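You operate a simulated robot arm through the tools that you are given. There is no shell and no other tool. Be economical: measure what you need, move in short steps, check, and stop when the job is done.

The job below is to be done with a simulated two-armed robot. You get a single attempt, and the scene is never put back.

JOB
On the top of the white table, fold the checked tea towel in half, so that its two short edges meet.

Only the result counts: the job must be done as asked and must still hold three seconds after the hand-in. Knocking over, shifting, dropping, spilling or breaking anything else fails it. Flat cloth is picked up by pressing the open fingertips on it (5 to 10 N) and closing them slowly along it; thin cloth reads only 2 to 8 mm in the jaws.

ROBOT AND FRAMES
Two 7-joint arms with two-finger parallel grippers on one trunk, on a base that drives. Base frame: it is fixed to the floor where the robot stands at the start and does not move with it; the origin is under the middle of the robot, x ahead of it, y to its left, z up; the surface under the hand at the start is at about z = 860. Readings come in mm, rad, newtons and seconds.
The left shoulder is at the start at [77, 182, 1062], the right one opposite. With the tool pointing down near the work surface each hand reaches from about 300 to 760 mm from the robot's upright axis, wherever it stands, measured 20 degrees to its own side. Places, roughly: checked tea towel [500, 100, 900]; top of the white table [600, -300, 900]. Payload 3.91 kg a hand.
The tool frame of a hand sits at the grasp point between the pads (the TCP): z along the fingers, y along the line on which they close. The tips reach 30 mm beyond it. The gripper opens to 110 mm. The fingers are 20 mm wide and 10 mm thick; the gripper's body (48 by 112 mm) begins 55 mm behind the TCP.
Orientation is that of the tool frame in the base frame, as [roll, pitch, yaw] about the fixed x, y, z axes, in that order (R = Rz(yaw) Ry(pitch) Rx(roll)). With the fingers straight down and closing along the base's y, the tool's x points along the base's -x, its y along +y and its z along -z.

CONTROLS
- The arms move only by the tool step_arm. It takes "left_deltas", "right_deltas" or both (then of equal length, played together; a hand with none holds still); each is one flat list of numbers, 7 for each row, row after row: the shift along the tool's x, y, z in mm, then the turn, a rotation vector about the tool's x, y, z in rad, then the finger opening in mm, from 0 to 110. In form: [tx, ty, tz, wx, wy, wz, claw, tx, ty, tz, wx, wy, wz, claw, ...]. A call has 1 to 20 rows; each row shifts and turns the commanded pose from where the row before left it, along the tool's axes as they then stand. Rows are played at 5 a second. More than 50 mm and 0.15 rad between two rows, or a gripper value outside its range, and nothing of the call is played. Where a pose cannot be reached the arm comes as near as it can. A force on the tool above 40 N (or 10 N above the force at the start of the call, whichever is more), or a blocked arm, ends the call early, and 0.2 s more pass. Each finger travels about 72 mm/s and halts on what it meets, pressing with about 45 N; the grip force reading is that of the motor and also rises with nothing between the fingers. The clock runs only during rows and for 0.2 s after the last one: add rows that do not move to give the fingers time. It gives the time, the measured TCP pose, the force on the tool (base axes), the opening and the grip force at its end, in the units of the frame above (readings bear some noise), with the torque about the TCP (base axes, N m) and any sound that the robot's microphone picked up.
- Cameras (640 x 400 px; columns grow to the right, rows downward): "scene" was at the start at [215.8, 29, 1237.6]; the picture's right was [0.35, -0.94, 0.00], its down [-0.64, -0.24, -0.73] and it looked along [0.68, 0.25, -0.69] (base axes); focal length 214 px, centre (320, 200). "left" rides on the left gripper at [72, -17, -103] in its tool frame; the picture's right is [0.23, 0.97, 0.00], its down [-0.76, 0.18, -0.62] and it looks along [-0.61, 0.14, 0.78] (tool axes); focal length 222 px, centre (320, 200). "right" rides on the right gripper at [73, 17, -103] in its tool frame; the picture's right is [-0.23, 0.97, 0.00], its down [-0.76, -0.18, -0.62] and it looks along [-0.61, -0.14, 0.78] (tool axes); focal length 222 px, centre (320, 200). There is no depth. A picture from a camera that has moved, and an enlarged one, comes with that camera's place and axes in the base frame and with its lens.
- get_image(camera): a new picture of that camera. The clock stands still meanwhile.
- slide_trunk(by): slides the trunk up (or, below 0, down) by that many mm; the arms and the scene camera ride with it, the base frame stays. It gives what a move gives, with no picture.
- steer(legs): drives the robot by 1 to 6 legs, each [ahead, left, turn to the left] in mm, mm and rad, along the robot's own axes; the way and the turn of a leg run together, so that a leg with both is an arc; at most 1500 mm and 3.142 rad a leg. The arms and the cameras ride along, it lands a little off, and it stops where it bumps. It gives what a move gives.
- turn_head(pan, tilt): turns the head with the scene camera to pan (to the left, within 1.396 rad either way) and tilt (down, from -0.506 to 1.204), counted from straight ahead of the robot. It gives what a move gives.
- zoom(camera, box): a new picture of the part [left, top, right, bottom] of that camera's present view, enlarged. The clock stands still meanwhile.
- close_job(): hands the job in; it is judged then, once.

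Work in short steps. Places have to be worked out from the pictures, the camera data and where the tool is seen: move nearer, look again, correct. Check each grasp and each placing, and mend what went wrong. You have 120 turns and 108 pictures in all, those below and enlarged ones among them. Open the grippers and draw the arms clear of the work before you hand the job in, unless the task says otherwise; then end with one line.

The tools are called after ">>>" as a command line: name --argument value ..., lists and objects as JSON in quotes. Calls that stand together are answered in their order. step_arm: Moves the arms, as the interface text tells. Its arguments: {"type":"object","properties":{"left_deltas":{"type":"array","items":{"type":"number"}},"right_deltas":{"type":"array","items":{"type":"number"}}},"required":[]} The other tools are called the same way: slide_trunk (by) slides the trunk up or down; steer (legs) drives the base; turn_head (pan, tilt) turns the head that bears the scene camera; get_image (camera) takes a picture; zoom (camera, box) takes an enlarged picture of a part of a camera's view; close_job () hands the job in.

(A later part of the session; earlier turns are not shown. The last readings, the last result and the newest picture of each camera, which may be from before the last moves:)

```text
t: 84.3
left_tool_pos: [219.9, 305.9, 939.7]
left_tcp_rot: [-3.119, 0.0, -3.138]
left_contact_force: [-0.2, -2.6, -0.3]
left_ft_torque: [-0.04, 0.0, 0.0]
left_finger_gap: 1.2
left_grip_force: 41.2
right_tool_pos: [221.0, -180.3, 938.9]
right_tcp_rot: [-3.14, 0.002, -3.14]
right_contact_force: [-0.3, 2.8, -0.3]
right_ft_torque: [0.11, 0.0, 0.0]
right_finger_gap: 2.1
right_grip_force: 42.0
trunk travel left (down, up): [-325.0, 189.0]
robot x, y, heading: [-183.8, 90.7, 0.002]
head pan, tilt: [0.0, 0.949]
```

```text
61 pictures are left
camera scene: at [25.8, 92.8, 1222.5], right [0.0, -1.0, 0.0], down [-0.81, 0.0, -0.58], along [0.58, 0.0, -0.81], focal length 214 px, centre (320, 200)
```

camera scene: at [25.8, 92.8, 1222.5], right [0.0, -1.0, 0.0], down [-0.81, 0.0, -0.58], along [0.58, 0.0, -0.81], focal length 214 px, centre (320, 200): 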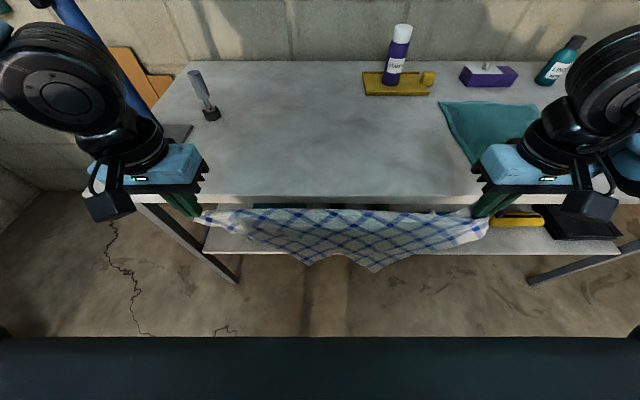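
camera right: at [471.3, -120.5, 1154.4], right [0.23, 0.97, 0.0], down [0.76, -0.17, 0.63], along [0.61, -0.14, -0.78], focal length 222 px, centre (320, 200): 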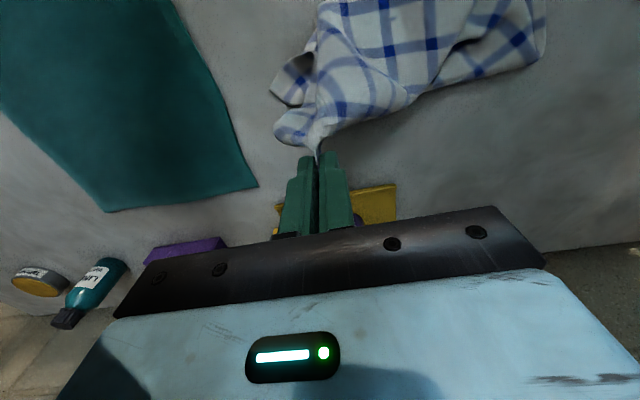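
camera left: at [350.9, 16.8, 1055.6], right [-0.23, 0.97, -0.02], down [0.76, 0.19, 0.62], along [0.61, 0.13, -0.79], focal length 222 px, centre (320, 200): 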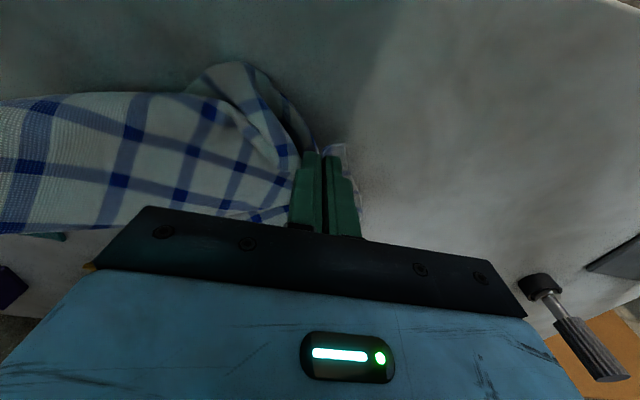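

Now drive forward 180 mm, pulling the flaps up over the edge.

>>> steer --legs '[[180, 0, 0]]'

>>> step_arm --left_deltas '[-25, 0, 0, 0, 0, 0, 0, -25, 0, 0, 0, 0, 0, 0, -25, 0, 2, 0, 0, 0, 0, -25, 0, 2, 0, 0, 0, 0, -25, 0, 2, 0, 0, 0, 0, 0, 0, 0, 0, 0, 0, 0]' --right_deltas '[-25, 0, 0, 0, 0, 0, 0, -25, 0, 0, 0, 0, 0, 0, -25, 0, 2, 0, 0, 0, 0, -25, 0, 2, 0, 0, 0, 0, -25, 0, 2, 0, 0, 0, 0, 0, 0, 0, 0, 0, 0, 0]'

>>> get_image --camera "scene"

```text
t: 85.8
left_tool_pos: [398.1, 307.0, 939.2]
left_tcp_rot: [-3.121, 0.0, -3.137]
left_contact_force: [0.7, -2.1, 0.1]
left_ft_torque: [-0.1, 0.01, -0.01]
left_finger_gap: 1.1
left_grip_force: 40.8
right_tool_pos: [399.0, -178.8, 939.5]
right_tcp_rot: [-3.138, 0.001, 3.142]
right_contact_force: [0.7, 2.9, 0.6]
right_ft_torque: [0.09, -0.01, -0.04]
right_finger_gap: 2.3
right_grip_force: 42.7
trunk travel left (down, up): [-325.0, 189.0]
robot x, y, heading: [-10.6, 90.4, 0.003]
head pan, tilt: [0.0, 0.949]
```

```text
t: 87.2
left_tool_pos: [520.0, 306.6, 933.3]
left_tcp_rot: [-3.121, 0.001, -3.141]
left_contact_force: [-0.4, -2.3, -0.5]
left_ft_torque: [-0.09, 0.01, -0.02]
left_finger_gap: 1.0
left_grip_force: 40.3
right_tool_pos: [522.8, -180.1, 932.6]
right_tcp_rot: [-3.138, 0.003, 3.142]
right_contact_force: [-0.5, 3.3, 0.6]
right_ft_torque: [0.09, 0.01, 0.05]
right_finger_gap: 2.3
right_grip_force: 42.1
trunk travel left (down, up): [-325.0, 189.0]
robot x, y, heading: [-10.3, 92.0, 0.0]
head pan, tilt: [0.0, 0.949]
```

```text
60 pictures are left
camera scene: at [202.6, 93.1, 1222.6], right [0.0, -1.0, 0.0], down [-0.81, 0.0, -0.58], along [0.58, 0.0, -0.81], focal length 214 px, centre (320, 200)
```

scene: 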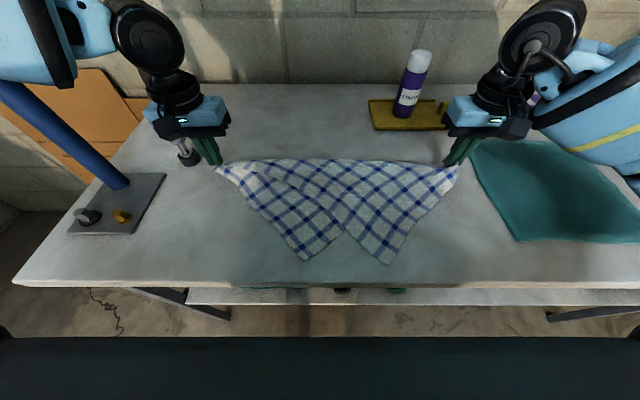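

That worked: NR is spread toward me on top at ~(326,-24). Shift everything left 50 mm for room from the teal cloth, then lower the left hand and release NL.

>>> steer --legs '[[0, 50, 0]]'

>>> step_arm --left_deltas '[0, -4, 15, 0, 0, 0, 0, 0, -4, 15, 0, 0, 0, 0, 0, 0, 0, 0, 0, 0, 5, 0, 0, 0, 0, 0, 0, 20, 0, 0, 0, 0, 0, 0, 30, 0, 0, -20, 0, 0, 0, 30, 0, 0, -30, 0, 0, 0, 30, 0, 0, -40, 0, 0, 0, 30, 0, 0, -40, 0, 0, 0, 30]'

>>> get_image --camera "scene"

```text
t: 88.3
left_tool_pos: [521.5, 356.1, 932.1]
left_tcp_rot: [-3.12, 0.0, -3.139]
left_contact_force: [-0.3, -3.3, 0.1]
left_ft_torque: [-0.09, -0.01, -0.01]
left_finger_gap: 0.9
left_grip_force: 41.0
right_tool_pos: [522.8, -130.4, 934.2]
right_tcp_rot: [-3.136, -0.001, 3.141]
right_contact_force: [0.3, 1.9, -0.8]
right_ft_torque: [0.05, -0.03, -0.06]
right_finger_gap: 2.5
right_grip_force: 41.9
trunk travel left (down, up): [-325.0, 189.0]
robot x, y, heading: [-5.5, 141.1, -0.001]
head pan, tilt: [0.0, 0.949]
```

```text
t: 90.3
left_tool_pos: [521.9, 349.7, 1031.9]
left_tcp_rot: [-3.122, 0.001, -3.138]
left_contact_force: [0.0, 0.0, 0.2]
left_ft_torque: [0.03, 0.0, -0.04]
left_finger_gap: 29.7
left_grip_force: 0.0
right_tool_pos: [523.0, -130.7, 932.7]
right_tcp_rot: [-3.139, 0.002, 3.14]
right_contact_force: [0.8, -0.6, 0.6]
right_ft_torque: [0.03, 0.02, 0.02]
right_finger_gap: 2.1
right_grip_force: 42.7
trunk travel left (down, up): [-325.0, 189.0]
robot x, y, heading: [-9.6, 139.7, 0.001]
head pan, tilt: [0.0, 0.949]
```

```text
59 pictures are left
camera scene: at [202.8, 142.3, 1222.5], right [0.0, -1.0, 0.0], down [-0.81, 0.0, -0.58], along [0.58, 0.0, -0.81], focal length 214 px, centre (320, 200)
```

scene: 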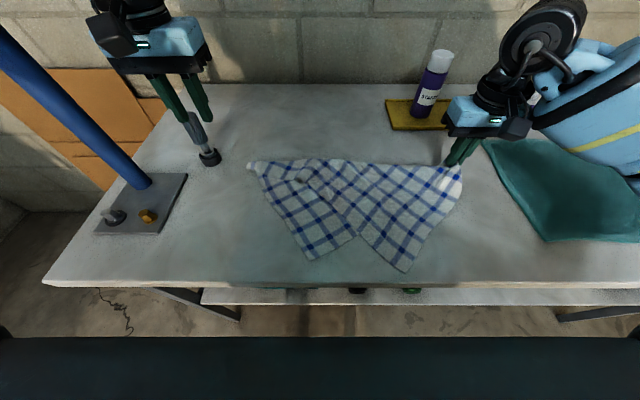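

NL is released. Now alternate small drives right with arm shifts left so FR ends near (430,-210), letting the left hand reach NR.

>>> step_arm --right_deltas '[31, 0, -5, 0, 0, 0, 0, 31, 0, -5, 0, 0, 0, 0, 30, 0, -5, 0, 0, 0, 0]'

>>> steer --legs '[[0, -77, 0]]'

>>> step_arm --right_deltas '[0, 30, 0, 0, 0, 0, 0, 0, 30, 0, 0, 0, 0, 0]'

>>> steer --legs '[[0, -77, 0]]'

>>> step_arm --right_deltas '[0, 30, 0, 0, 0, 0, 0, 0, 30, 0, 0, 0, 0, 0]' --left_deltas '[40, -20, 0, 0, 0, 0, 40, 40, -20, 0, 0, 0, 0, 40]'

>>> steer --legs '[[0, -78, 0]]'

>>> get_image --camera "scene"

```text
t: 91.1
left_tool_pos: [521.2, 349.7, 1033.2]
left_tcp_rot: [-3.121, 0.003, -3.139]
left_contact_force: [0.8, 0.7, 0.4]
left_ft_torque: [0.02, 0.0, -0.01]
left_finger_gap: 30.0
left_grip_force: 0.1
right_tool_pos: [430.8, -130.4, 947.3]
right_tcp_rot: [-3.139, 0.0, 3.14]
right_contact_force: [-0.3, 0.7, 0.5]
right_ft_torque: [0.01, 0.0, 0.02]
right_finger_gap: 2.3
right_grip_force: 42.4
trunk travel left (down, up): [-325.0, 189.0]
robot x, y, heading: [-6.1, 141.9, -0.001]
head pan, tilt: [0.0, 0.949]
```

```text
t: 92.4
left_tool_pos: [522.5, 274.1, 1032.2]
left_tcp_rot: [-3.121, 0.0, -3.138]
left_contact_force: [-0.2, 0.2, 0.0]
left_ft_torque: [0.0, 0.03, 0.01]
left_finger_gap: 30.3
left_grip_force: 0.1
right_tool_pos: [432.3, -206.1, 947.4]
right_tcp_rot: [-3.139, 0.001, -3.141]
right_contact_force: [-0.6, 0.5, -0.6]
right_ft_torque: [-0.01, -0.02, 0.01]
right_finger_gap: 2.2
right_grip_force: 42.4
trunk travel left (down, up): [-325.0, 189.0]
robot x, y, heading: [-7.5, 66.3, 0.0]
head pan, tilt: [0.0, 0.949]
```

```text
t: 93.0
left_tool_pos: [522.9, 274.1, 1032.1]
left_tcp_rot: [-3.121, 0.0, -3.138]
left_contact_force: [0.1, 0.5, 0.4]
left_ft_torque: [-0.01, -0.03, -0.02]
left_finger_gap: 30.1
left_grip_force: 0.0
right_tool_pos: [432.5, -145.9, 948.4]
right_tcp_rot: [-3.138, 0.0, -3.141]
right_contact_force: [-1.0, -0.4, -0.6]
right_ft_torque: [0.04, 0.0, 0.01]
right_finger_gap: 2.2
right_grip_force: 42.4
trunk travel left (down, up): [-325.0, 189.0]
robot x, y, heading: [-9.5, 68.9, -0.001]
head pan, tilt: [0.0, 0.949]
```

```text
t: 94.4
left_tool_pos: [522.1, 198.6, 1032.5]
left_tcp_rot: [-3.119, 0.002, -3.138]
left_contact_force: [0.6, 0.4, -0.4]
left_ft_torque: [0.01, 0.0, 0.0]
left_finger_gap: 29.9
left_grip_force: 0.1
right_tool_pos: [432.8, -222.9, 947.3]
right_tcp_rot: [-3.139, -0.001, -3.141]
right_contact_force: [0.0, -0.3, -0.8]
right_ft_torque: [0.0, -0.02, 0.0]
right_finger_gap: 2.5
right_grip_force: 42.2
trunk travel left (down, up): [-325.0, 189.0]
robot x, y, heading: [-4.0, -12.6, 0.005]
head pan, tilt: [0.0, 0.949]
```

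```text
t: 95.0
left_tool_pos: [442.0, 157.8, 1032.0]
left_tcp_rot: [-3.122, 0.003, -3.139]
left_contact_force: [-1.1, -0.1, 0.3]
left_ft_torque: [0.0, -0.02, 0.0]
left_finger_gap: 40.0
left_grip_force: 0.0
right_tool_pos: [434.1, -162.7, 947.5]
right_tcp_rot: [-3.139, 0.003, 3.141]
right_contact_force: [0.8, -0.6, 0.8]
right_ft_torque: [0.01, -0.02, 0.04]
right_finger_gap: 2.3
right_grip_force: 42.2
trunk travel left (down, up): [-325.0, 189.0]
robot x, y, heading: [-11.4, -11.6, 0.005]
head pan, tilt: [0.0, 0.949]
```

```text
t: 96.3
left_tool_pos: [442.4, 80.3, 1034.5]
left_tcp_rot: [-3.121, 0.001, -3.139]
left_contact_force: [-0.4, -1.0, 0.2]
left_ft_torque: [-0.02, 0.0, -0.02]
left_finger_gap: 40.1
left_grip_force: 0.1
right_tool_pos: [434.2, -240.1, 946.8]
right_tcp_rot: [-3.139, 0.0, -3.14]
right_contact_force: [-1.1, -0.5, -0.2]
right_ft_torque: [0.03, 0.02, 0.05]
right_finger_gap: 2.3
right_grip_force: 42.5
trunk travel left (down, up): [-325.0, 189.0]
robot x, y, heading: [-5.9, -85.4, 0.003]
head pan, tilt: [0.0, 0.949]
```

```text
58 pictures are left
camera scene: at [203.8, -87.9, 1222.5], right [0.0, -1.0, 0.0], down [-0.81, 0.0, -0.58], along [0.58, 0.0, -0.81], focal length 214 px, centre (320, 200)
```

scene: 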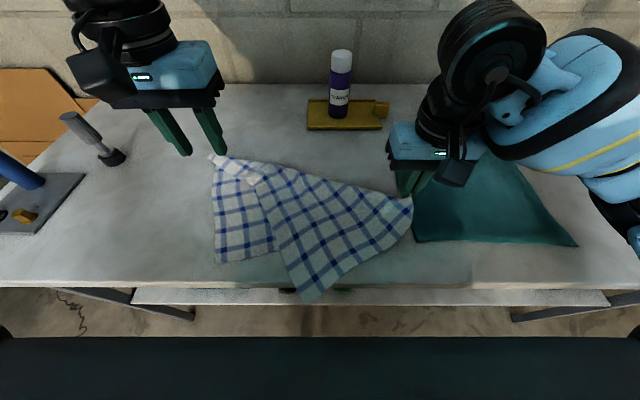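

NR now overhangs the table edge a bit (x≈268). Pull FR forward to draw it back onto the table.

>>> step_arm --right_deltas '[-30, 0, 0, 0, 0, 0, 0, -30, 0, 0, 0, 0, 0, 0, -30, 0, 0, 0, 0, 0, 0, 0, 0, 0, 0, 0, 0, 0]'

>>> get_image --camera "scene"

```text
t: 97.3
left_tool_pos: [442.5, 81.3, 1033.5]
left_tcp_rot: [-3.12, 0.0, -3.138]
left_contact_force: [0.3, -0.2, 0.4]
left_ft_torque: [0.02, 0.0, 0.0]
left_finger_gap: 40.0
left_grip_force: 0.0
right_tool_pos: [525.1, -239.7, 946.4]
right_tcp_rot: [-3.139, 0.002, -3.141]
right_contact_force: [1.0, 0.4, 0.1]
right_ft_torque: [0.02, -0.01, 0.05]
right_finger_gap: 2.4
right_grip_force: 41.7
trunk travel left (down, up): [-325.0, 189.0]
robot x, y, heading: [-8.6, -90.1, 0.005]
head pan, tilt: [0.0, 0.949]
```

```text
57 pictures are left
camera scene: at [203.5, -87.7, 1222.5], right [0.0, -1.0, 0.0], down [-0.81, 0.0, -0.58], along [0.58, 0.0, -0.81], focal length 214 px, centre (320, 200)
```

scene: 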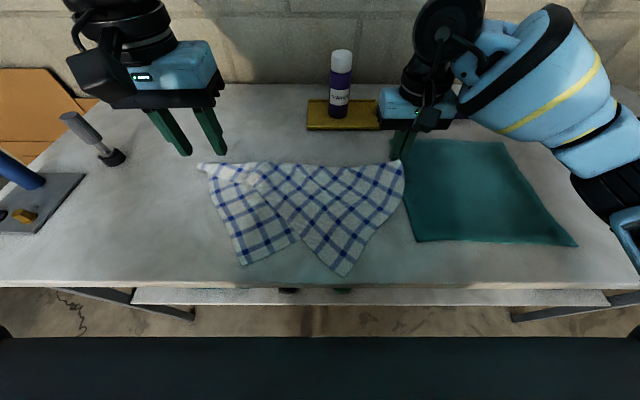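

I'll rotate the towel clockwise about the FR grip using the wrist (stiff cloth, low friction). First shift left a bit, lower the grip, then twist.

>>> steer --legs '[[0, 60, 0]]'

>>> step_arm --right_deltas '[0, 0, 15, 0, 0, 0, 0, 0, 0, 17, 0, 0, 0, 0, 0, 0, 0, 0, 0, 0.1, 0, 0, 0, 0, 0, 0, 0.1, 0, 0, 0, 0, 0, 0, 0.1, 0, 0, 0, 0, 0, 0, 0.1, 0, 0, 0, 0, 0, 0, 0.1, 0, 0, 0, 0, 0, 0, 0, 0]'

>>> get_image --camera "scene"

```text
t: 98.5
left_tool_pos: [441.3, 141.8, 1032.1]
left_tcp_rot: [-3.122, 0.0, -3.139]
left_contact_force: [0.1, -0.1, -0.7]
left_ft_torque: [0.04, -0.03, -0.02]
left_finger_gap: 40.0
left_grip_force: 0.0
right_tool_pos: [523.6, -179.8, 946.6]
right_tcp_rot: [-3.137, 0.0, 3.14]
right_contact_force: [0.6, -0.2, -0.5]
right_ft_torque: [0.01, -0.03, 0.01]
right_finger_gap: 2.2
right_grip_force: 42.8
trunk travel left (down, up): [-325.0, 189.0]
robot x, y, heading: [-6.5, -28.9, 0.004]
head pan, tilt: [0.0, 0.949]
```

```text
t: 100.3
left_tool_pos: [442.2, 140.8, 1032.6]
left_tcp_rot: [-3.122, -0.002, -3.136]
left_contact_force: [0.0, 0.0, -0.7]
left_ft_torque: [-0.01, 0.01, -0.02]
left_finger_gap: 40.1
left_grip_force: 0.1
right_tool_pos: [523.9, -179.9, 914.6]
right_tcp_rot: [-3.139, 0.001, 2.642]
right_contact_force: [-0.3, -1.0, 0.2]
right_ft_torque: [-0.01, 0.02, 0.03]
right_finger_gap: 2.3
right_grip_force: 42.1
trunk travel left (down, up): [-325.0, 189.0]
robot x, y, heading: [-8.9, -32.1, 0.002]
head pan, tilt: [0.0, 0.949]
```

```text
56 pictures are left
camera scene: at [203.6, -27.8, 1222.5], right [0.0, -1.0, 0.0], down [-0.81, 0.0, -0.58], along [0.58, 0.0, -0.81], focal length 214 px, centre (320, 200)
```

scene: 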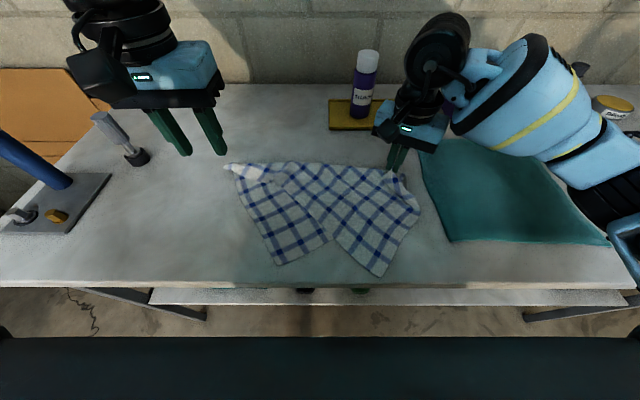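

The wrist twist only buckled the cloth locally. Better: untwist, re-grip NL with the left hand, stretch the diagonal and drag everything left and forward so NR lies well placed. Move the left hand over NL and look.

>>> step_arm --right_deltas '[0, 0, 0, 0, 0, -0.1, 0, 0, 0, 0, 0, 0, -0.1, 0, 0, 0, 0, 0, 0, -0.1, 0, 0, 0, 0, 0, 0, -0.1, 0, 0, 0, 0, 0, 0, -0.1, 0]' --left_deltas '[-15, 10, 0, -0.01, 0, 0, 45, -25, 10, 10, -0.01, 0, 0, 45, -25, 10, 20, 0, 0, 0, 45, -25, 0, 25, 0, 0, 0, 45, -10, 0, 25, 0, 0, 0, 45]'

>>> get_image --camera "left"

>>> get_image --camera "scene"

```text
t: 101.5
left_tool_pos: [542.5, 170.6, 953.5]
left_tcp_rot: [-3.141, 0.001, -3.137]
left_contact_force: [0.0, 0.1, 0.0]
left_ft_torque: [0.02, -0.03, -0.02]
left_finger_gap: 45.3
left_grip_force: 0.0
right_tool_pos: [524.3, -179.3, 912.9]
right_tcp_rot: [-3.138, -0.001, -3.141]
right_contact_force: [0.5, -0.4, 0.1]
right_ft_torque: [0.0, 0.0, -0.03]
right_finger_gap: 2.3
right_grip_force: 42.1
trunk travel left (down, up): [-325.0, 189.0]
robot x, y, heading: [-6.9, -32.1, 0.008]
head pan, tilt: [0.0, 0.949]
```

```text
55 pictures are left
camera left: at [469.2, 154.0, 1057.0], right [-0.23, 0.97, 0.0], down [0.76, 0.18, 0.62], along [0.61, 0.14, -0.78], focal length 222 px, centre (320, 200)
```

left: 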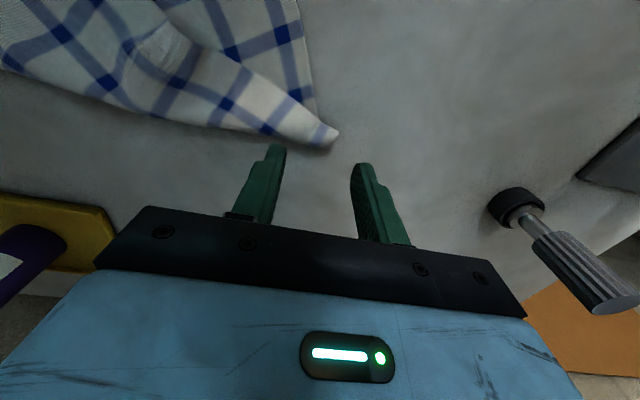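

```text
54 pictures are left
camera scene: at [203.7, -27.6, 1222.5], right [0.0, -1.0, 0.0], down [-0.81, 0.0, -0.58], along [0.58, 0.0, -0.81], focal length 214 px, centre (320, 200)
```

scene: 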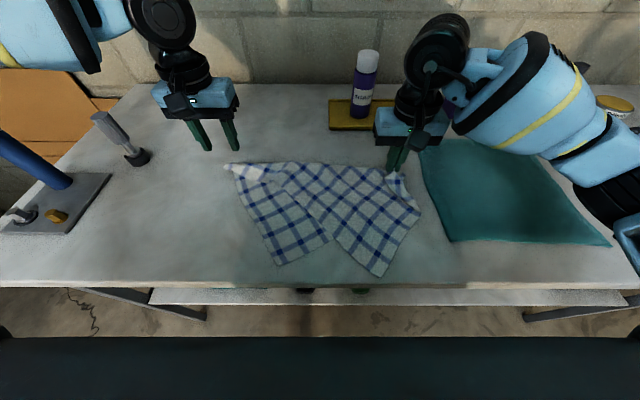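

NL's tip is a narrow rolled strip at ~(545,170–185). Turn the left gripper 90° to straddle it, lower, and close.

>>> step_arm --left_deltas '[0, 0, 0, 0, 0, 0.142, 50, 0, 0, 0, 0, 0, 0.142, 50, 0, 0, 0, 0, 0, 0.142, 50, 0, 0, 0, 0, 0, 0.142, 50, 0, 0, 0, 0, 0, 0.142, 50, 0, 0, 0, 0, 0, 0.142, 50, 0, 0, 0, 0, 0, 0.142, 50, 0, 0, 0, 0, 0, 0.142, 50, 0, 0, 0, 0, 0, 0.142, 50, 0, 0, 0, 0, 0, 0.142, 50, 0, 0, 0, 0, 0, 0.142, 50, 0, 0, 20, 0, 0, 0, 50, 0, 0, 20, 0, 0, 0, 50, 0, 0, 15, 0, 0, 0, 50]'

>>> get_image --camera "left"

```text
t: 104.5
left_tool_pos: [541.8, 170.5, 897.8]
left_tcp_rot: [3.141, 0.001, 1.582]
left_contact_force: [0.0, -0.5, 0.6]
left_ft_torque: [0.0, 0.03, 0.01]
left_finger_gap: 50.2
left_grip_force: 0.0
right_tool_pos: [523.5, -180.7, 914.3]
right_tcp_rot: [-3.137, 0.0, -3.14]
right_contact_force: [-0.4, 0.8, 0.3]
right_ft_torque: [-0.01, 0.02, -0.02]
right_finger_gap: 2.2
right_grip_force: 42.9
trunk travel left (down, up): [-325.0, 189.0]
robot x, y, heading: [-7.8, -27.7, 0.006]
head pan, tilt: [0.0, 0.949]
```

```text
53 pictures are left
camera left: at [523.8, 242.6, 1001.9], right [0.97, 0.24, 0.0], down [0.19, -0.76, 0.62], along [0.15, -0.61, -0.78], focal length 222 px, centre (320, 200)
```

left: 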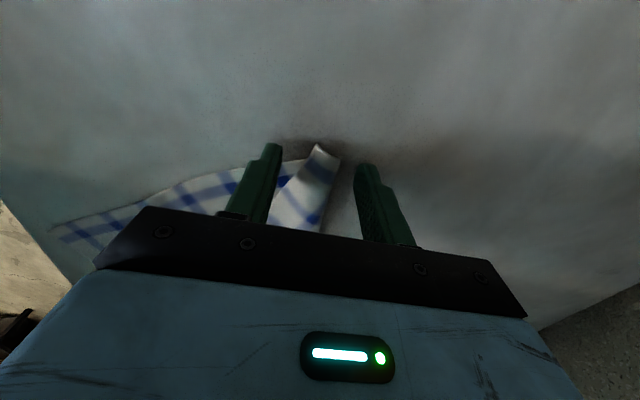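

The tip is between the fingers. Lower the last few mm and close.

>>> step_arm --left_deltas '[0, 0, 4, 0, 0, 0, 50, 0, 0, 2, 0, 0, 0, 50, 0, 0, 0, 0, 0, 0, 40, 0, 0, 0, 0, 0, 0, 30, 0, 0, 0, 0, 0, 0, 22, 0, 0, 0, 0, 0, 0, 15, 0, 0, 0, 0, 0, 0, 8, 0, 0, 0, 0, 0, 0, 2, 0, 0, 0, 0, 0, 0, 0, 0, 0, 0, 0, 0, 0, 0, 0, 0, -15, 0, 0, 0, 0]'

>>> get_image --camera "left"

```text
t: 106.9
left_tool_pos: [542.2, 170.7, 906.4]
left_tcp_rot: [-3.14, 0.001, 1.581]
left_contact_force: [0.1, -0.5, -0.8]
left_ft_torque: [0.02, 0.0, 0.0]
left_finger_gap: 2.4
left_grip_force: 42.9
right_tool_pos: [523.0, -179.8, 914.0]
right_tcp_rot: [-3.14, 0.0, -3.14]
right_contact_force: [-0.1, 0.8, 0.1]
right_ft_torque: [0.01, 0.0, -0.05]
right_finger_gap: 2.4
right_grip_force: 42.3
trunk travel left (down, up): [-325.0, 189.0]
robot x, y, heading: [-5.3, -31.3, 0.002]
head pan, tilt: [0.0, 0.949]
```

```text
52 pictures are left
camera left: at [523.6, 242.5, 1010.9], right [0.97, 0.24, 0.0], down [0.19, -0.76, 0.62], along [0.15, -0.61, -0.78], focal length 222 px, centre (320, 200)
```

left: 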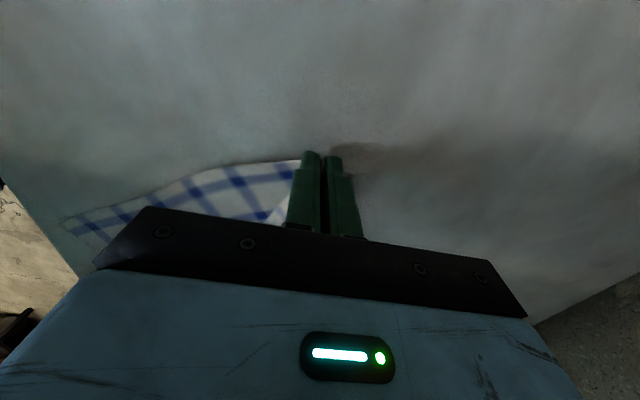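

NL gripped again (2.4 mm). Stretch: left hand left and forward, right slightly right and forward, then drive left 70.

>>> step_arm --left_deltas '[25, 8, 0, 0, 0, 0, 0, 25, 8, 0, 0, 0, 0, 0, 25, 8, 0, 0, 0, 0, 0, 20, 8, 0, 0, 0, 0, 0, 0, 8, 0, 0, 0, 0, 0]' --right_deltas '[-6, -6, -2, 0, 0, 0, 0, -6, -6, -2, 0, 0, 0, 0, -6, -6, -2, 0, 0, 0, 0, -6, -6, -2, 0, 0, 0, 0, -6, -6, 0, 0, 0, 0, 0]'

>>> steer --legs '[[0, 75, 0]]'

>>> get_image --camera "scene"

```text
t: 108.1
left_tool_pos: [580.9, 265.2, 908.2]
left_tcp_rot: [3.14, 0.001, 1.581]
left_contact_force: [0.3, -1.7, 0.6]
left_ft_torque: [-0.04, 0.02, -0.01]
left_finger_gap: 2.9
left_grip_force: 42.7
right_tool_pos: [553.6, -211.6, 922.2]
right_tcp_rot: [-3.138, -0.001, -3.14]
right_contact_force: [-0.3, 0.8, 0.1]
right_ft_torque: [0.08, 0.02, -0.09]
right_finger_gap: 2.3
right_grip_force: 42.6
trunk travel left (down, up): [-325.0, 189.0]
robot x, y, heading: [-10.7, -27.0, 0.004]
head pan, tilt: [0.0, 0.949]
```

```text
t: 109.5
left_tool_pos: [580.7, 342.4, 908.0]
left_tcp_rot: [3.141, 0.002, 1.583]
left_contact_force: [-0.7, -0.9, 0.3]
left_ft_torque: [-0.05, 0.0, -0.01]
left_finger_gap: 2.8
left_grip_force: 42.3
right_tool_pos: [552.8, -135.7, 922.5]
right_tcp_rot: [-3.138, 0.0, -3.138]
right_contact_force: [-0.8, 0.9, -0.4]
right_ft_torque: [0.03, -0.02, -0.04]
right_finger_gap: 2.0
right_grip_force: 41.7
trunk travel left (down, up): [-325.0, 189.0]
robot x, y, heading: [-10.4, 44.2, 0.001]
head pan, tilt: [0.0, 0.949]
```

```text
51 pictures are left
camera scene: at [203.3, 47.4, 1222.5], right [0.0, -1.0, 0.0], down [-0.81, 0.0, -0.58], along [0.58, 0.0, -0.81], focal length 214 px, centre (320, 200)
```

scene: 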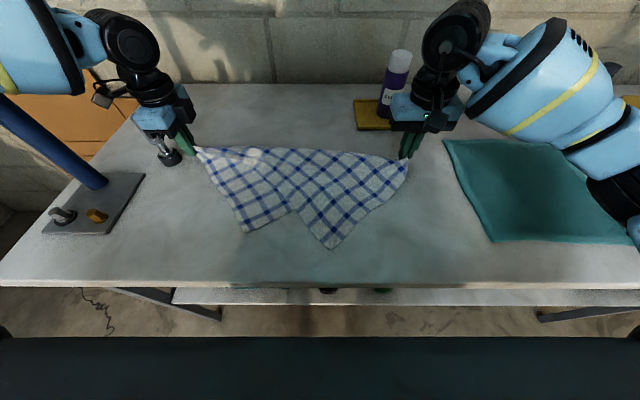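

NR now lies well at ~(354,28). Release NL, raise the left hand, lift FR somewhat, then step FR toward (455,-200) in small alternations.

>>> step_arm --left_deltas '[-3, 0, 8, 0, 0, 0, 0, 0, 0, 0, 0, 0, 0, 10, 0, 0, 0, 0, 0, 0, 25, 0, 0, 0, 0, 0, 0, 30, 0, 0, -30, 0, 0, 0, 30, 0, 0, -40, 0, 0, 0, 30, 0, 0, -40, 0, 0, 0, 30]'

>>> step_arm --right_deltas '[0, 0, -25, 0, 0, 0, 0, 10, 5, -25, 0, 0, 0, 0, 15, 5, -20, 0, 0, 0, 0, 15, 5, 0, 0, 0, 0, 0]' --left_deltas '[-20, -30, 0, 0, 0, -0.14, 30, -20, -30, 0, 0, 0, -0.14, 30, -20, -30, 0, 0, 0, -0.14, 30, 0, 0, 0, 0, 0, -0.14, 30]'

>>> steer --legs '[[0, -58, 0]]'

>>> step_arm --right_deltas '[15, 13, 0, 0, 0, 0, 0, 15, 12, 0, 0, 0, 0, 0, 15, 12, 0, 0, 0, 0, 0, 15, 0, 0, 0, 0, 0, 0]' --left_deltas '[0, 0, 0, 0, 0, -0.14, 30, 0, 0, 0, 0, 0, -0.14, 30, 0, 0, 0, 0, 0, -0.14, 30, 0, 0, 0, 0, 0, -0.14, 30]'

>>> steer --legs '[[0, -58, 0]]'

>>> get_image --camera "scene"

```text
t: 111.1
left_tool_pos: [581.1, 336.3, 1010.8]
left_tcp_rot: [-3.142, 0.001, 1.583]
left_contact_force: [-0.7, -0.4, -0.8]
left_ft_torque: [-0.02, -0.01, -0.02]
left_finger_gap: 30.1
left_grip_force: 0.1
right_tool_pos: [552.5, -135.9, 922.4]
right_tcp_rot: [-3.137, 0.001, -3.138]
right_contact_force: [0.2, 0.9, -0.5]
right_ft_torque: [0.0, -0.02, -0.05]
right_finger_gap: 2.5
right_grip_force: 42.3
trunk travel left (down, up): [-325.0, 189.0]
robot x, y, heading: [-7.0, 44.8, 0.006]
head pan, tilt: [0.0, 0.949]
```

```text
t: 112.1
left_tool_pos: [501.1, 265.8, 1009.2]
left_tcp_rot: [-3.141, 0.002, 2.143]
left_contact_force: [-0.3, -0.5, 0.3]
left_ft_torque: [0.0, -0.02, 0.01]
left_finger_gap: 30.2
left_grip_force: 0.0
right_tool_pos: [512.9, -119.9, 992.3]
right_tcp_rot: [-3.138, 0.001, -3.141]
right_contact_force: [1.2, 0.0, 0.1]
right_ft_torque: [-0.03, 0.0, -0.03]
right_finger_gap: 2.0
right_grip_force: 42.1
trunk travel left (down, up): [-325.0, 189.0]
robot x, y, heading: [-6.9, 45.7, 0.007]
head pan, tilt: [0.0, 0.949]
```

```text
t: 113.3
left_tool_pos: [501.9, 209.7, 1010.0]
left_tcp_rot: [-3.141, 0.001, 2.144]
left_contact_force: [0.6, 0.3, 0.6]
left_ft_torque: [0.05, -0.02, 0.0]
left_finger_gap: 29.8
left_grip_force: 0.1
right_tool_pos: [515.2, -178.2, 991.3]
right_tcp_rot: [-3.138, 0.0, -3.139]
right_contact_force: [-0.2, 0.7, -0.2]
right_ft_torque: [0.0, 0.01, 0.0]
right_finger_gap: 2.5
right_grip_force: 41.8
trunk travel left (down, up): [-325.0, 189.0]
robot x, y, heading: [-6.0, -17.7, 0.002]
head pan, tilt: [0.0, 0.949]
```

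```text
t: 114.3
left_tool_pos: [501.7, 208.3, 1008.4]
left_tcp_rot: [-3.141, 0.001, 2.709]
left_contact_force: [-0.2, -0.2, 0.9]
left_ft_torque: [-0.01, 0.0, 0.0]
left_finger_gap: 30.1
left_grip_force: 0.1
right_tool_pos: [453.9, -141.1, 992.1]
right_tcp_rot: [-3.138, 0.0, -3.137]
right_contact_force: [0.1, -0.4, 0.6]
right_ft_torque: [0.02, 0.0, -0.02]
right_finger_gap: 2.3
right_grip_force: 42.4
trunk travel left (down, up): [-325.0, 189.0]
robot x, y, heading: [-9.1, -11.4, 0.005]
head pan, tilt: [0.0, 0.949]
```

```text
t: 115.4
left_tool_pos: [501.6, 151.7, 1009.3]
left_tcp_rot: [3.141, 0.001, 2.704]
left_contact_force: [0.9, -0.6, -0.4]
left_ft_torque: [0.01, 0.02, 0.0]
left_finger_gap: 30.1
left_grip_force: 0.0
right_tool_pos: [455.0, -197.8, 991.1]
right_tcp_rot: [-3.139, 0.0, -3.139]
right_contact_force: [-0.2, 0.0, 0.1]
right_ft_torque: [-0.01, -0.02, -0.05]
right_finger_gap: 2.3
right_grip_force: 42.0
trunk travel left (down, up): [-325.0, 189.0]
robot x, y, heading: [-5.1, -68.6, 0.008]
head pan, tilt: [0.0, 0.949]
```

```text
50 pictures are left
camera scene: at [203.9, -67.7, 1222.5], right [0.01, -1.0, 0.0], down [-0.81, 0.0, -0.58], along [0.58, 0.0, -0.81], focal length 214 px, centre (320, 200)
```

scene: 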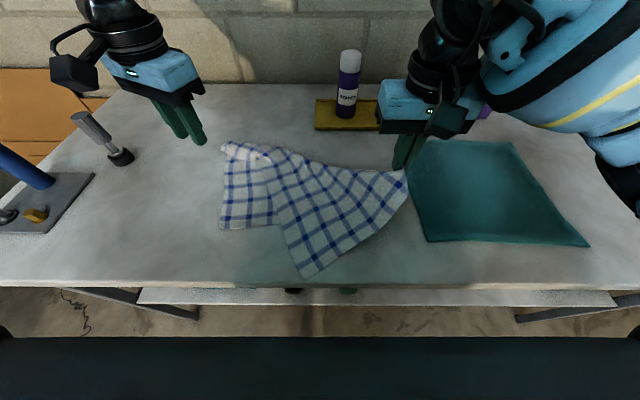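

NR is at ~(305,-41), still on the table. Test how far right the left hand can actually reach at this small x.

>>> step_arm --left_deltas '[30, -10, 0, 0, 0, -0.14, 45, 30, -10, 0, 0, 0, -0.14, 45, 30, -10, 0, 0, 0, -0.14, 45, 30, -10, 0, 0, 0, 0, 45, 30, -10, 0, 0, 0, 0, 45]'

>>> step_arm --left_deltas '[0, -25, 10, 0, 0, 0, 45, 0, -25, 10, 0, 0, 0, 45, 0, -25, 10, 0, 0, 0, 45, 0, -25, 0, 0, 0, 0, 45, 0, -25, 0, 0, 0, 0, 45, 0, -25, 0, 0, 0, 0, 45]'

>>> get_image --camera "left"

```text
t: 116.6
left_tool_pos: [346.4, 130.9, 1008.4]
left_tcp_rot: [-3.14, -0.001, 3.126]
left_contact_force: [-0.4, 0.6, 0.0]
left_ft_torque: [-0.01, -0.01, 0.01]
left_finger_gap: 45.1
left_grip_force: 0.1
right_tool_pos: [454.2, -197.6, 992.3]
right_tcp_rot: [-3.138, 0.0, -3.139]
right_contact_force: [0.5, -0.1, 0.0]
right_ft_torque: [0.02, -0.01, -0.07]
right_finger_gap: 2.3
right_grip_force: 42.5
trunk travel left (down, up): [-325.0, 189.0]
robot x, y, heading: [-4.8, -68.1, 0.005]
head pan, tilt: [0.0, 0.949]
```

```text
t: 118.0
left_tool_pos: [348.8, 32.7, 981.0]
left_tcp_rot: [-3.138, 0.003, 3.13]
left_contact_force: [-0.1, -0.2, 0.8]
left_ft_torque: [-0.05, -0.05, 0.02]
left_finger_gap: 45.1
left_grip_force: 0.1
left hand out of reach, approached as far as the arm can: row 4, 5, 6
right_tool_pos: [454.8, -197.8, 989.9]
right_tcp_rot: [-3.139, 0.002, -3.139]
right_contact_force: [-0.5, -0.1, -0.4]
right_ft_torque: [0.02, -0.01, -0.04]
right_finger_gap: 2.2
right_grip_force: 42.2
trunk travel left (down, up): [-325.0, 189.0]
robot x, y, heading: [-5.2, -71.8, 0.008]
head pan, tilt: [0.0, 0.949]
```

```text
49 pictures are left
camera left: at [275.9, 17.3, 1083.8], right [-0.22, 0.98, 0.0], down [0.76, 0.17, 0.62], along [0.61, 0.13, -0.78], focal length 222 px, centre (320, 200)
```

left: 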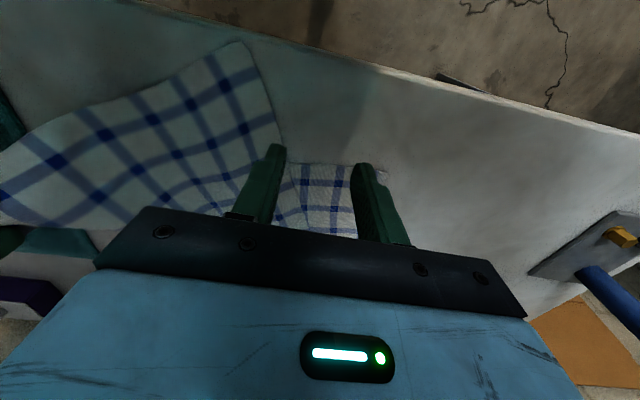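

Left limit is ~16° off straight ahead. Tilt the left gripper inward (turned 90° so both tips stay level) to gain reach.

>>> step_arm --left_deltas '[0, 0, 0, 0, 0, 0.142, 45, 0, 0, 0, 0, 0, 0.142, 45, 0, 0, 0, 0, 0, 0.142, 45, 0, 0, 0, 0, 0, 0.142, 45, 0, 0, 0, 0, 0, 0.142, 45, 0, 0, 0, 0, 0, 0.142, 45, 0, 0, 0, 0, 0, 0.142, 45, 0, 0, 0, 0, 0, 0.142, 45, 0, 0, 0, 0, 0, 0.142, 45, 0, 0, 0, 0, 0, 0.142, 45, 0, 0, 0, 0, 0, 0.142, 45, 0, 0, 0, 0, -0.125, 0, 45, 0, 0, 0, 0, -0.125, 0, 45, 0, 0, 0, 0, -0.125, 0, 45, 0, 0, 0, 0, -0.125, 0, 45]'

>>> step_arm --left_deltas '[-17.6, 0, 9.6, 0, 0, 0, 45, -17.6, 0, 9.6, 0, 0, 0, 45, -17.6, -5, 9.6, 0, 0, 0, 45, -9, -5, 5, 0, 0, 0, 45]'

>>> get_image --camera "left"

>>> get_image --camera "scene"

```text
t: 121.2
left_tool_pos: [348.0, 32.5, 980.5]
left_tcp_rot: [3.138, 0.503, 1.56]
left_contact_force: [0.8, 0.1, 0.1]
left_ft_torque: [-0.01, -0.02, -0.02]
left_finger_gap: 44.9
left_grip_force: 0.0
right_tool_pos: [454.4, -197.4, 991.7]
right_tcp_rot: [-3.138, 0.001, -3.14]
right_contact_force: [-0.1, -0.3, -1.0]
right_ft_torque: [0.0, 0.01, -0.02]
right_finger_gap: 2.4
right_grip_force: 42.3
trunk travel left (down, up): [-325.0, 189.0]
robot x, y, heading: [-4.9, -71.4, 0.005]
head pan, tilt: [0.0, 0.949]
```

```text
t: 122.2
left_tool_pos: [337.9, -37.6, 981.2]
left_tcp_rot: [-3.139, 0.501, 1.562]
left_contact_force: [0.7, -0.4, 0.1]
left_ft_torque: [0.01, 0.01, -0.01]
left_finger_gap: 45.2
left_grip_force: 0.0
right_tool_pos: [454.3, -197.4, 992.1]
right_tcp_rot: [-3.138, -0.001, -3.138]
right_contact_force: [0.1, -0.5, -0.7]
right_ft_torque: [-0.02, 0.02, 0.01]
right_finger_gap: 2.1
right_grip_force: 41.7
trunk travel left (down, up): [-325.0, 189.0]
robot x, y, heading: [-7.8, -73.6, 0.005]
head pan, tilt: [0.0, 0.949]
```

```text
48 pictures are left
camera left: at [321.3, 75.4, 1037.3], right [0.98, 0.19, -0.11], down [0.17, -0.37, 0.91], along [0.13, -0.91, -0.39], focal length 222 px, centre (320, 200)
```

left: 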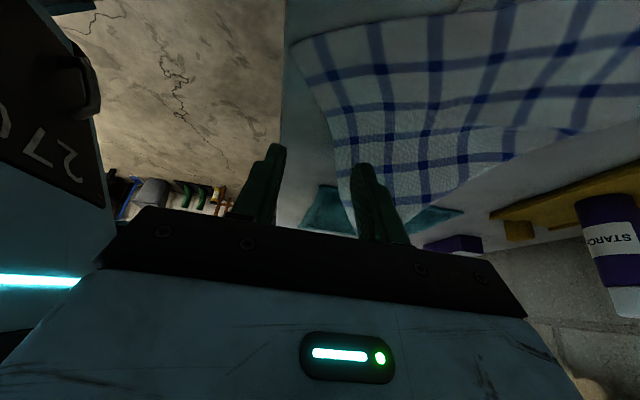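

```text
47 pictures are left
camera scene: at [203.8, -67.6, 1222.5], right [0.01, -1.0, 0.0], down [-0.81, 0.0, -0.58], along [0.58, 0.0, -0.81], focal length 214 px, centre (320, 200)
```

scene: 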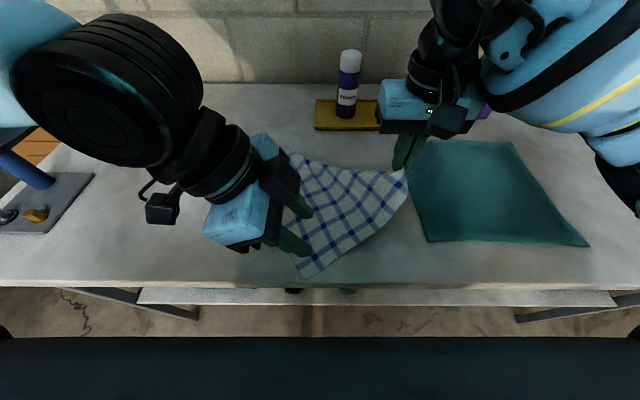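

The tilt works and reaches NR at ~(303,-40). Descend toward it.

>>> step_arm --left_deltas '[13, 2, 17, 0, 0, 0, 40, 13, 2, 17, 0, 0, 0, 40, 13, 1, 17, 0, 0, 0, 40, 10, 0, 15, 0, 0, 0, 40, 0, 0, 0, 0, 0, 0, 40]'

>>> get_image --camera "left"

```text
t: 123.4
left_tool_pos: [343.3, -25.7, 899.1]
left_tcp_rot: [-3.141, 0.501, 1.563]
left_contact_force: [0.0, -0.1, -0.3]
left_ft_torque: [-0.03, 0.02, 0.03]
left_finger_gap: 39.9
left_grip_force: 0.0
right_tool_pos: [454.3, -197.4, 990.5]
right_tcp_rot: [-3.139, -0.001, -3.138]
right_contact_force: [0.9, 0.0, -0.1]
right_ft_torque: [-0.03, 0.01, 0.0]
right_finger_gap: 2.4
right_grip_force: 42.9
trunk travel left (down, up): [-325.0, 189.0]
robot x, y, heading: [-9.2, -69.9, 0.006]
head pan, tilt: [0.0, 0.949]
```

```text
46 pictures are left
camera left: at [326.2, 87.1, 955.3], right [0.98, 0.19, -0.11], down [0.17, -0.37, 0.91], along [0.13, -0.91, -0.39], focal length 222 px, centre (320, 200)
```

left: 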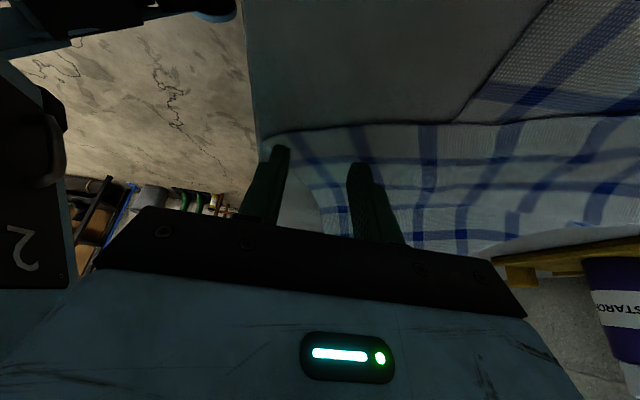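

Tips are ~7 mm above. Descend in small steps until ~8 N.

>>> step_arm --left_deltas '[1.5, 0, 2.6, 0, 0, 0, 40, 1.2, 0, 2.2, 0, 0, 0, 40, 0, 0, 0, 0, 0, 0, 40]'

>>> step_arm --left_deltas '[0.7, 0, 1.3, 0, 0, 0, 40, 0, 0, 0, 0, 0, 0, 40]'

```text
t: 124.2
left_tool_pos: [343.1, -25.8, 893.3]
left_tcp_rot: [3.141, 0.5, 1.562]
left_contact_force: [-0.2, 0.1, -0.4]
left_ft_torque: [0.03, -0.02, -0.01]
left_finger_gap: 40.0
left_grip_force: 0.1
right_tool_pos: [455.8, -197.6, 991.5]
right_tcp_rot: [-3.137, 0.0, -3.138]
right_contact_force: [-0.2, -0.1, 0.2]
right_ft_torque: [0.01, -0.03, -0.04]
right_finger_gap: 2.6
right_grip_force: 42.3
trunk travel left (down, up): [-325.0, 189.0]
robot x, y, heading: [-7.6, -66.6, 0.006]
head pan, tilt: [0.0, 0.949]
```

```text
t: 124.8
left_tool_pos: [342.9, -26.3, 892.7]
left_tcp_rot: [3.14, 0.501, 1.563]
left_contact_force: [-0.1, 1.4, 1.9]
left_ft_torque: [0.0, 0.07, -0.04]
left_finger_gap: 40.2
left_grip_force: 0.0
right_tool_pos: [455.0, -196.5, 991.4]
right_tcp_rot: [-3.14, 0.0, -3.138]
right_contact_force: [-0.1, 0.1, -0.2]
right_ft_torque: [0.0, 0.03, -0.03]
right_finger_gap: 2.0
right_grip_force: 42.5
trunk travel left (down, up): [-325.0, 189.0]
robot x, y, heading: [-7.4, -68.8, 0.004]
head pan, tilt: [0.0, 0.949]
```

Contact begins; press ~1 mm more.

>>> step_arm --left_deltas '[0.5, 0, 0.9, 0.008, 0, 0, 40, 0, 0, 0, 0, 0, 0, 40]'

```text
t: 125.4
left_tool_pos: [343.5, -27.1, 892.1]
left_tcp_rot: [-3.138, 0.502, 1.56]
left_contact_force: [0.4, 3.0, 14.4]
left_ft_torque: [-0.01, -0.08, 0.03]
left_finger_gap: 40.1
left_grip_force: 0.1
right_tool_pos: [454.4, -198.0, 991.5]
right_tcp_rot: [-3.138, 0.002, -3.139]
right_contact_force: [-0.5, -0.1, 0.5]
right_ft_torque: [-0.02, -0.02, -0.02]
right_finger_gap: 2.3
right_grip_force: 42.2
trunk travel left (down, up): [-325.0, 189.0]
robot x, y, heading: [-6.9, -68.3, 0.006]
head pan, tilt: [0.0, 0.949]
```

14 N, fairly balanced. Ease 0.4 mm and close slowly.

>>> step_arm --left_deltas '[-0.2, 0, -0.35, 0, 0, 0, 40, 0, 0, 0, 0, 0, 0, 35, 0, 0, 0, 0, 0, 0, 30, 0, 0, 0, 0, 0, 0, 25, 0, 0, 0, 0, 0, 0, 20, 0, 0, 0, 0, 0, 0, 15, 0, 0, 0, 0, 0, 0, 10, 0, 0, 0, 0, 0, 0, 5, 0, 0, 0, 0, 0, 0, 0, 0, 0, 0, 0, 0, 0, 0, 0, 0, 0, 0, 0, 0, 0]'

>>> get_image --camera "left"

```text
t: 127.8
left_tool_pos: [342.0, -26.3, 893.2]
left_tcp_rot: [-3.135, 0.501, 1.561]
left_contact_force: [-2.9, -0.5, 19.6]
left_ft_torque: [-0.11, 0.08, -0.02]
left_finger_gap: 1.9
left_grip_force: 42.2
right_tool_pos: [453.2, -198.2, 991.8]
right_tcp_rot: [-3.137, 0.001, -3.138]
right_contact_force: [-0.5, 0.5, -1.1]
right_ft_torque: [-0.02, -0.01, -0.06]
right_finger_gap: 2.4
right_grip_force: 42.5
trunk travel left (down, up): [-325.0, 189.0]
robot x, y, heading: [-8.4, -69.2, 0.004]
head pan, tilt: [0.0, 0.949]
```

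```text
45 pictures are left
camera left: at [326.6, 86.7, 948.4], right [0.98, 0.19, -0.11], down [0.18, -0.37, 0.91], along [0.13, -0.91, -0.39], focal length 222 px, centre (320, 200)
```

left: 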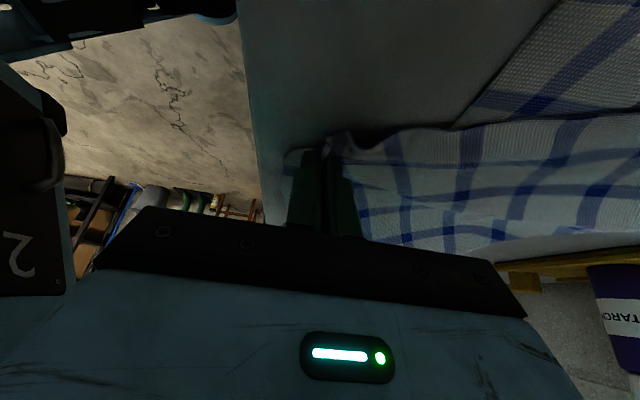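

Gripped (1.9 mm). Lift, move left/forward to open up the edge, and straighten the left wrist.

>>> step_arm --left_deltas '[-12, 0, -22, 0, 0, 0, 0, -12, 0, -22, 0, 0, 0, 0, -12, 0, -22, 0, 0, 0, 0, -12, 0, -22, 0, 0, 0, 0, 17.5, 18, -9.6, 0, 0, 0, 0, 17.5, 18, -9.6, 0, 0, 0, 0, 17.5, 18, -9.6, 0, 0, 0, 0, 17.5, 18, -9.6, 0, 0, 0, 0, 0, 0, 0, 0, 0.125, 0, 0, 0, 0, 0, 0, 0.125, 0, 0, 0, 0, 0, 0, 0.125, 0, 0, 0, 0, 0, 0, 0.125, 0, 0, 0, 0, 0, 0, 0, 0, 0]'

>>> get_image --camera "scene"

```text
t: 130.6
left_tool_pos: [415.6, 51.6, 992.1]
left_tcp_rot: [-3.138, 0.003, 1.559]
left_contact_force: [1.5, -15.9, -0.1]
left_ft_torque: [-0.59, -0.09, -0.02]
left_finger_gap: 2.1
left_grip_force: 42.1
right_tool_pos: [454.8, -197.0, 991.5]
right_tcp_rot: [-3.139, 0.002, -3.135]
right_contact_force: [-1.1, 16.2, -0.9]
right_ft_torque: [0.41, 0.02, -0.26]
right_finger_gap: 2.4
right_grip_force: 42.5
trunk travel left (down, up): [-325.0, 189.0]
robot x, y, heading: [-7.7, -69.9, 0.002]
head pan, tilt: [0.0, 0.949]
```

```text
44 pictures are left
camera scene: at [203.2, -67.5, 1222.6], right [0.01, -1.0, 0.0], down [-0.81, 0.0, -0.58], along [0.58, 0.0, -0.81], focal length 214 px, centre (320, 200)
```

scene: 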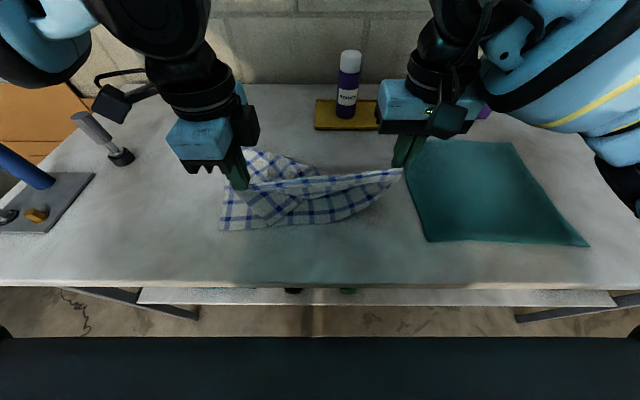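

Both hands now hold the short edge FR–NR (taut, 16 N). Relax the tension slightly, drive left to centre over clear table, and raise the trunk.

>>> step_arm --right_deltas '[15, 3, 0, 0, 0, 0, 0, 15, 3, 0, 0, 0, 0, 0, 15, 3, 0, 0, 0, 0, 0]' --left_deltas '[0, 0, 0, 0, 0, 0, 0, 0, 0, 0, 0, 0, 0, 0, 0, 0, 0, 0, 0, 0, 0]'

>>> steer --legs '[[0, 130, 0]]'

>>> slide_trunk --by 188

>>> step_arm --left_deltas '[0, 0, -30, 0, 0, 0, 0, 0, 0, -30, 0, 0, 0, 0, 0, 0, -30, 0, 0, 0, 0, 0, 0, -30, 0, 0, 0, 0, 0, 0, 0, 0, 0, 0, 0]' --right_deltas '[0, 0, -30, 0, 0, 0, 0, 0, 0, -30, 0, 0, 0, 0, 0, 0, -30, 0, 0, 0, 0, 0, 0, -30, 0, 0, 0, 0, 0, 0, 0, 0, 0, 0, 0]'

>>> get_image --camera "scene"

```text
t: 131.4
left_tool_pos: [417.8, 53.8, 991.0]
left_tcp_rot: [-3.135, 0.0, 1.558]
left_contact_force: [-0.7, -4.8, 0.5]
left_ft_torque: [-0.22, 0.01, -0.01]
left_finger_gap: 2.0
left_grip_force: 42.3
right_tool_pos: [410.3, -188.5, 992.7]
right_tcp_rot: [-3.137, 0.0, -3.141]
right_contact_force: [0.9, 4.9, -0.7]
right_ft_torque: [0.15, -0.03, -0.09]
right_finger_gap: 2.3
right_grip_force: 42.6
trunk travel left (down, up): [-325.0, 189.0]
robot x, y, heading: [-6.3, -66.4, 0.002]
head pan, tilt: [0.0, 0.949]
```

```text
t: 133.2
left_tool_pos: [416.9, 183.1, 990.2]
left_tcp_rot: [-3.134, 0.001, 1.558]
left_contact_force: [-0.8, -5.2, 0.7]
left_ft_torque: [-0.2, 0.04, -0.02]
left_finger_gap: 2.1
left_grip_force: 42.0
right_tool_pos: [410.2, -58.8, 992.1]
right_tcp_rot: [-3.14, -0.002, -3.137]
right_contact_force: [0.1, 4.9, 0.1]
right_ft_torque: [0.12, 0.0, -0.07]
right_finger_gap: 2.3
right_grip_force: 42.2
trunk travel left (down, up): [-325.0, 189.0]
robot x, y, heading: [-9.1, 59.5, 0.005]
head pan, tilt: [0.0, 0.949]
```

```text
t: 135.3
left_tool_pos: [386.8, 181.6, 1257.6]
left_tcp_rot: [2.949, 0.001, 1.558]
left_contact_force: [0.0, -15.5, -4.4]
left_ft_torque: [-0.5, 0.09, -0.13]
left_finger_gap: 2.3
left_grip_force: 42.2
right_tool_pos: [409.5, -58.5, 1179.2]
right_tcp_rot: [-3.139, -0.001, -3.135]
right_contact_force: [0.1, 14.9, 5.1]
right_ft_torque: [0.43, 0.08, -0.22]
right_finger_gap: 2.5
right_grip_force: 42.0
trunk travel left (down, up): [-513.0, 1.0]
robot x, y, heading: [-9.0, 61.3, 0.001]
head pan, tilt: [0.0, 0.949]
```

```text
t: 136.3
left_tool_pos: [366.2, 206.6, 1361.8]
left_tcp_rot: [2.944, 0.016, 1.546]
left_contact_force: [1.6, -29.3, -7.0]
left_ft_torque: [-0.91, -0.07, -0.16]
left_finger_gap: 2.2
left_grip_force: 42.5
left hand out of reach, approached as far as the arm can: row 1, 2, 3, 4
right_tool_pos: [407.3, -49.5, 1299.3]
right_tcp_rot: [3.126, 0.006, -3.128]
right_contact_force: [-2.7, 29.1, 5.9]
right_ft_torque: [0.69, 0.13, -0.41]
right_finger_gap: 2.7
right_grip_force: 42.5
trunk travel left (down, up): [-513.0, 1.0]
robot x, y, heading: [-9.5, 56.9, 0.008]
head pan, tilt: [0.0, 0.949]
stopped in row 5 (left hand): the force on the tool passed its limit at 44 N (the readings are from after the stop); the commanded pose is now the measured one
```

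```text
43 pictures are left
camera scene: at [73.2, 62.7, 1434.7], right [0.01, -1.0, 0.0], down [-0.81, -0.01, -0.58], along [0.58, 0.0, -0.81], focal length 214 px, centre (320, 200)
```

scene: 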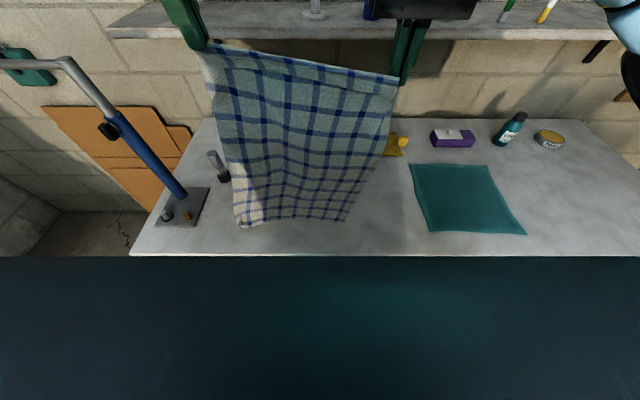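

The towel hangs beautifully, but the left arm rode up and tension is 29 N. Relax: lower the left hand and bring it a bit inward, removing its tilt.

>>> step_arm --left_deltas '[-5, 0, 15, 0.05, 0, 0, 0, -5, 0, 15, 0.05, 0, 0, 0, 0, 0, 15, 0.05, 0, 0, 0, 0, 0, 15, 0.05, 0, 0, 0, 0, 0, 0, 0, 0, 0, 0]'

```text
t: 137.5
left_tool_pos: [375.5, 201.2, 1302.6]
left_tcp_rot: [-3.14, 0.012, 1.554]
left_contact_force: [0.8, -15.5, 0.2]
left_ft_torque: [-0.52, -0.06, -0.01]
left_finger_gap: 2.3
left_grip_force: 42.2
left hand out of reach, approached as far as the arm can: row 2
right_tool_pos: [408.7, -54.5, 1299.1]
right_tcp_rot: [3.133, 0.003, -3.134]
right_contact_force: [-1.3, 16.4, -0.7]
right_ft_torque: [0.3, 0.04, -0.26]
right_finger_gap: 2.3
right_grip_force: 42.3
trunk travel left (down, up): [-513.0, 1.0]
robot x, y, heading: [-9.0, 60.3, 0.006]
head pan, tilt: [0.0, 0.949]
```

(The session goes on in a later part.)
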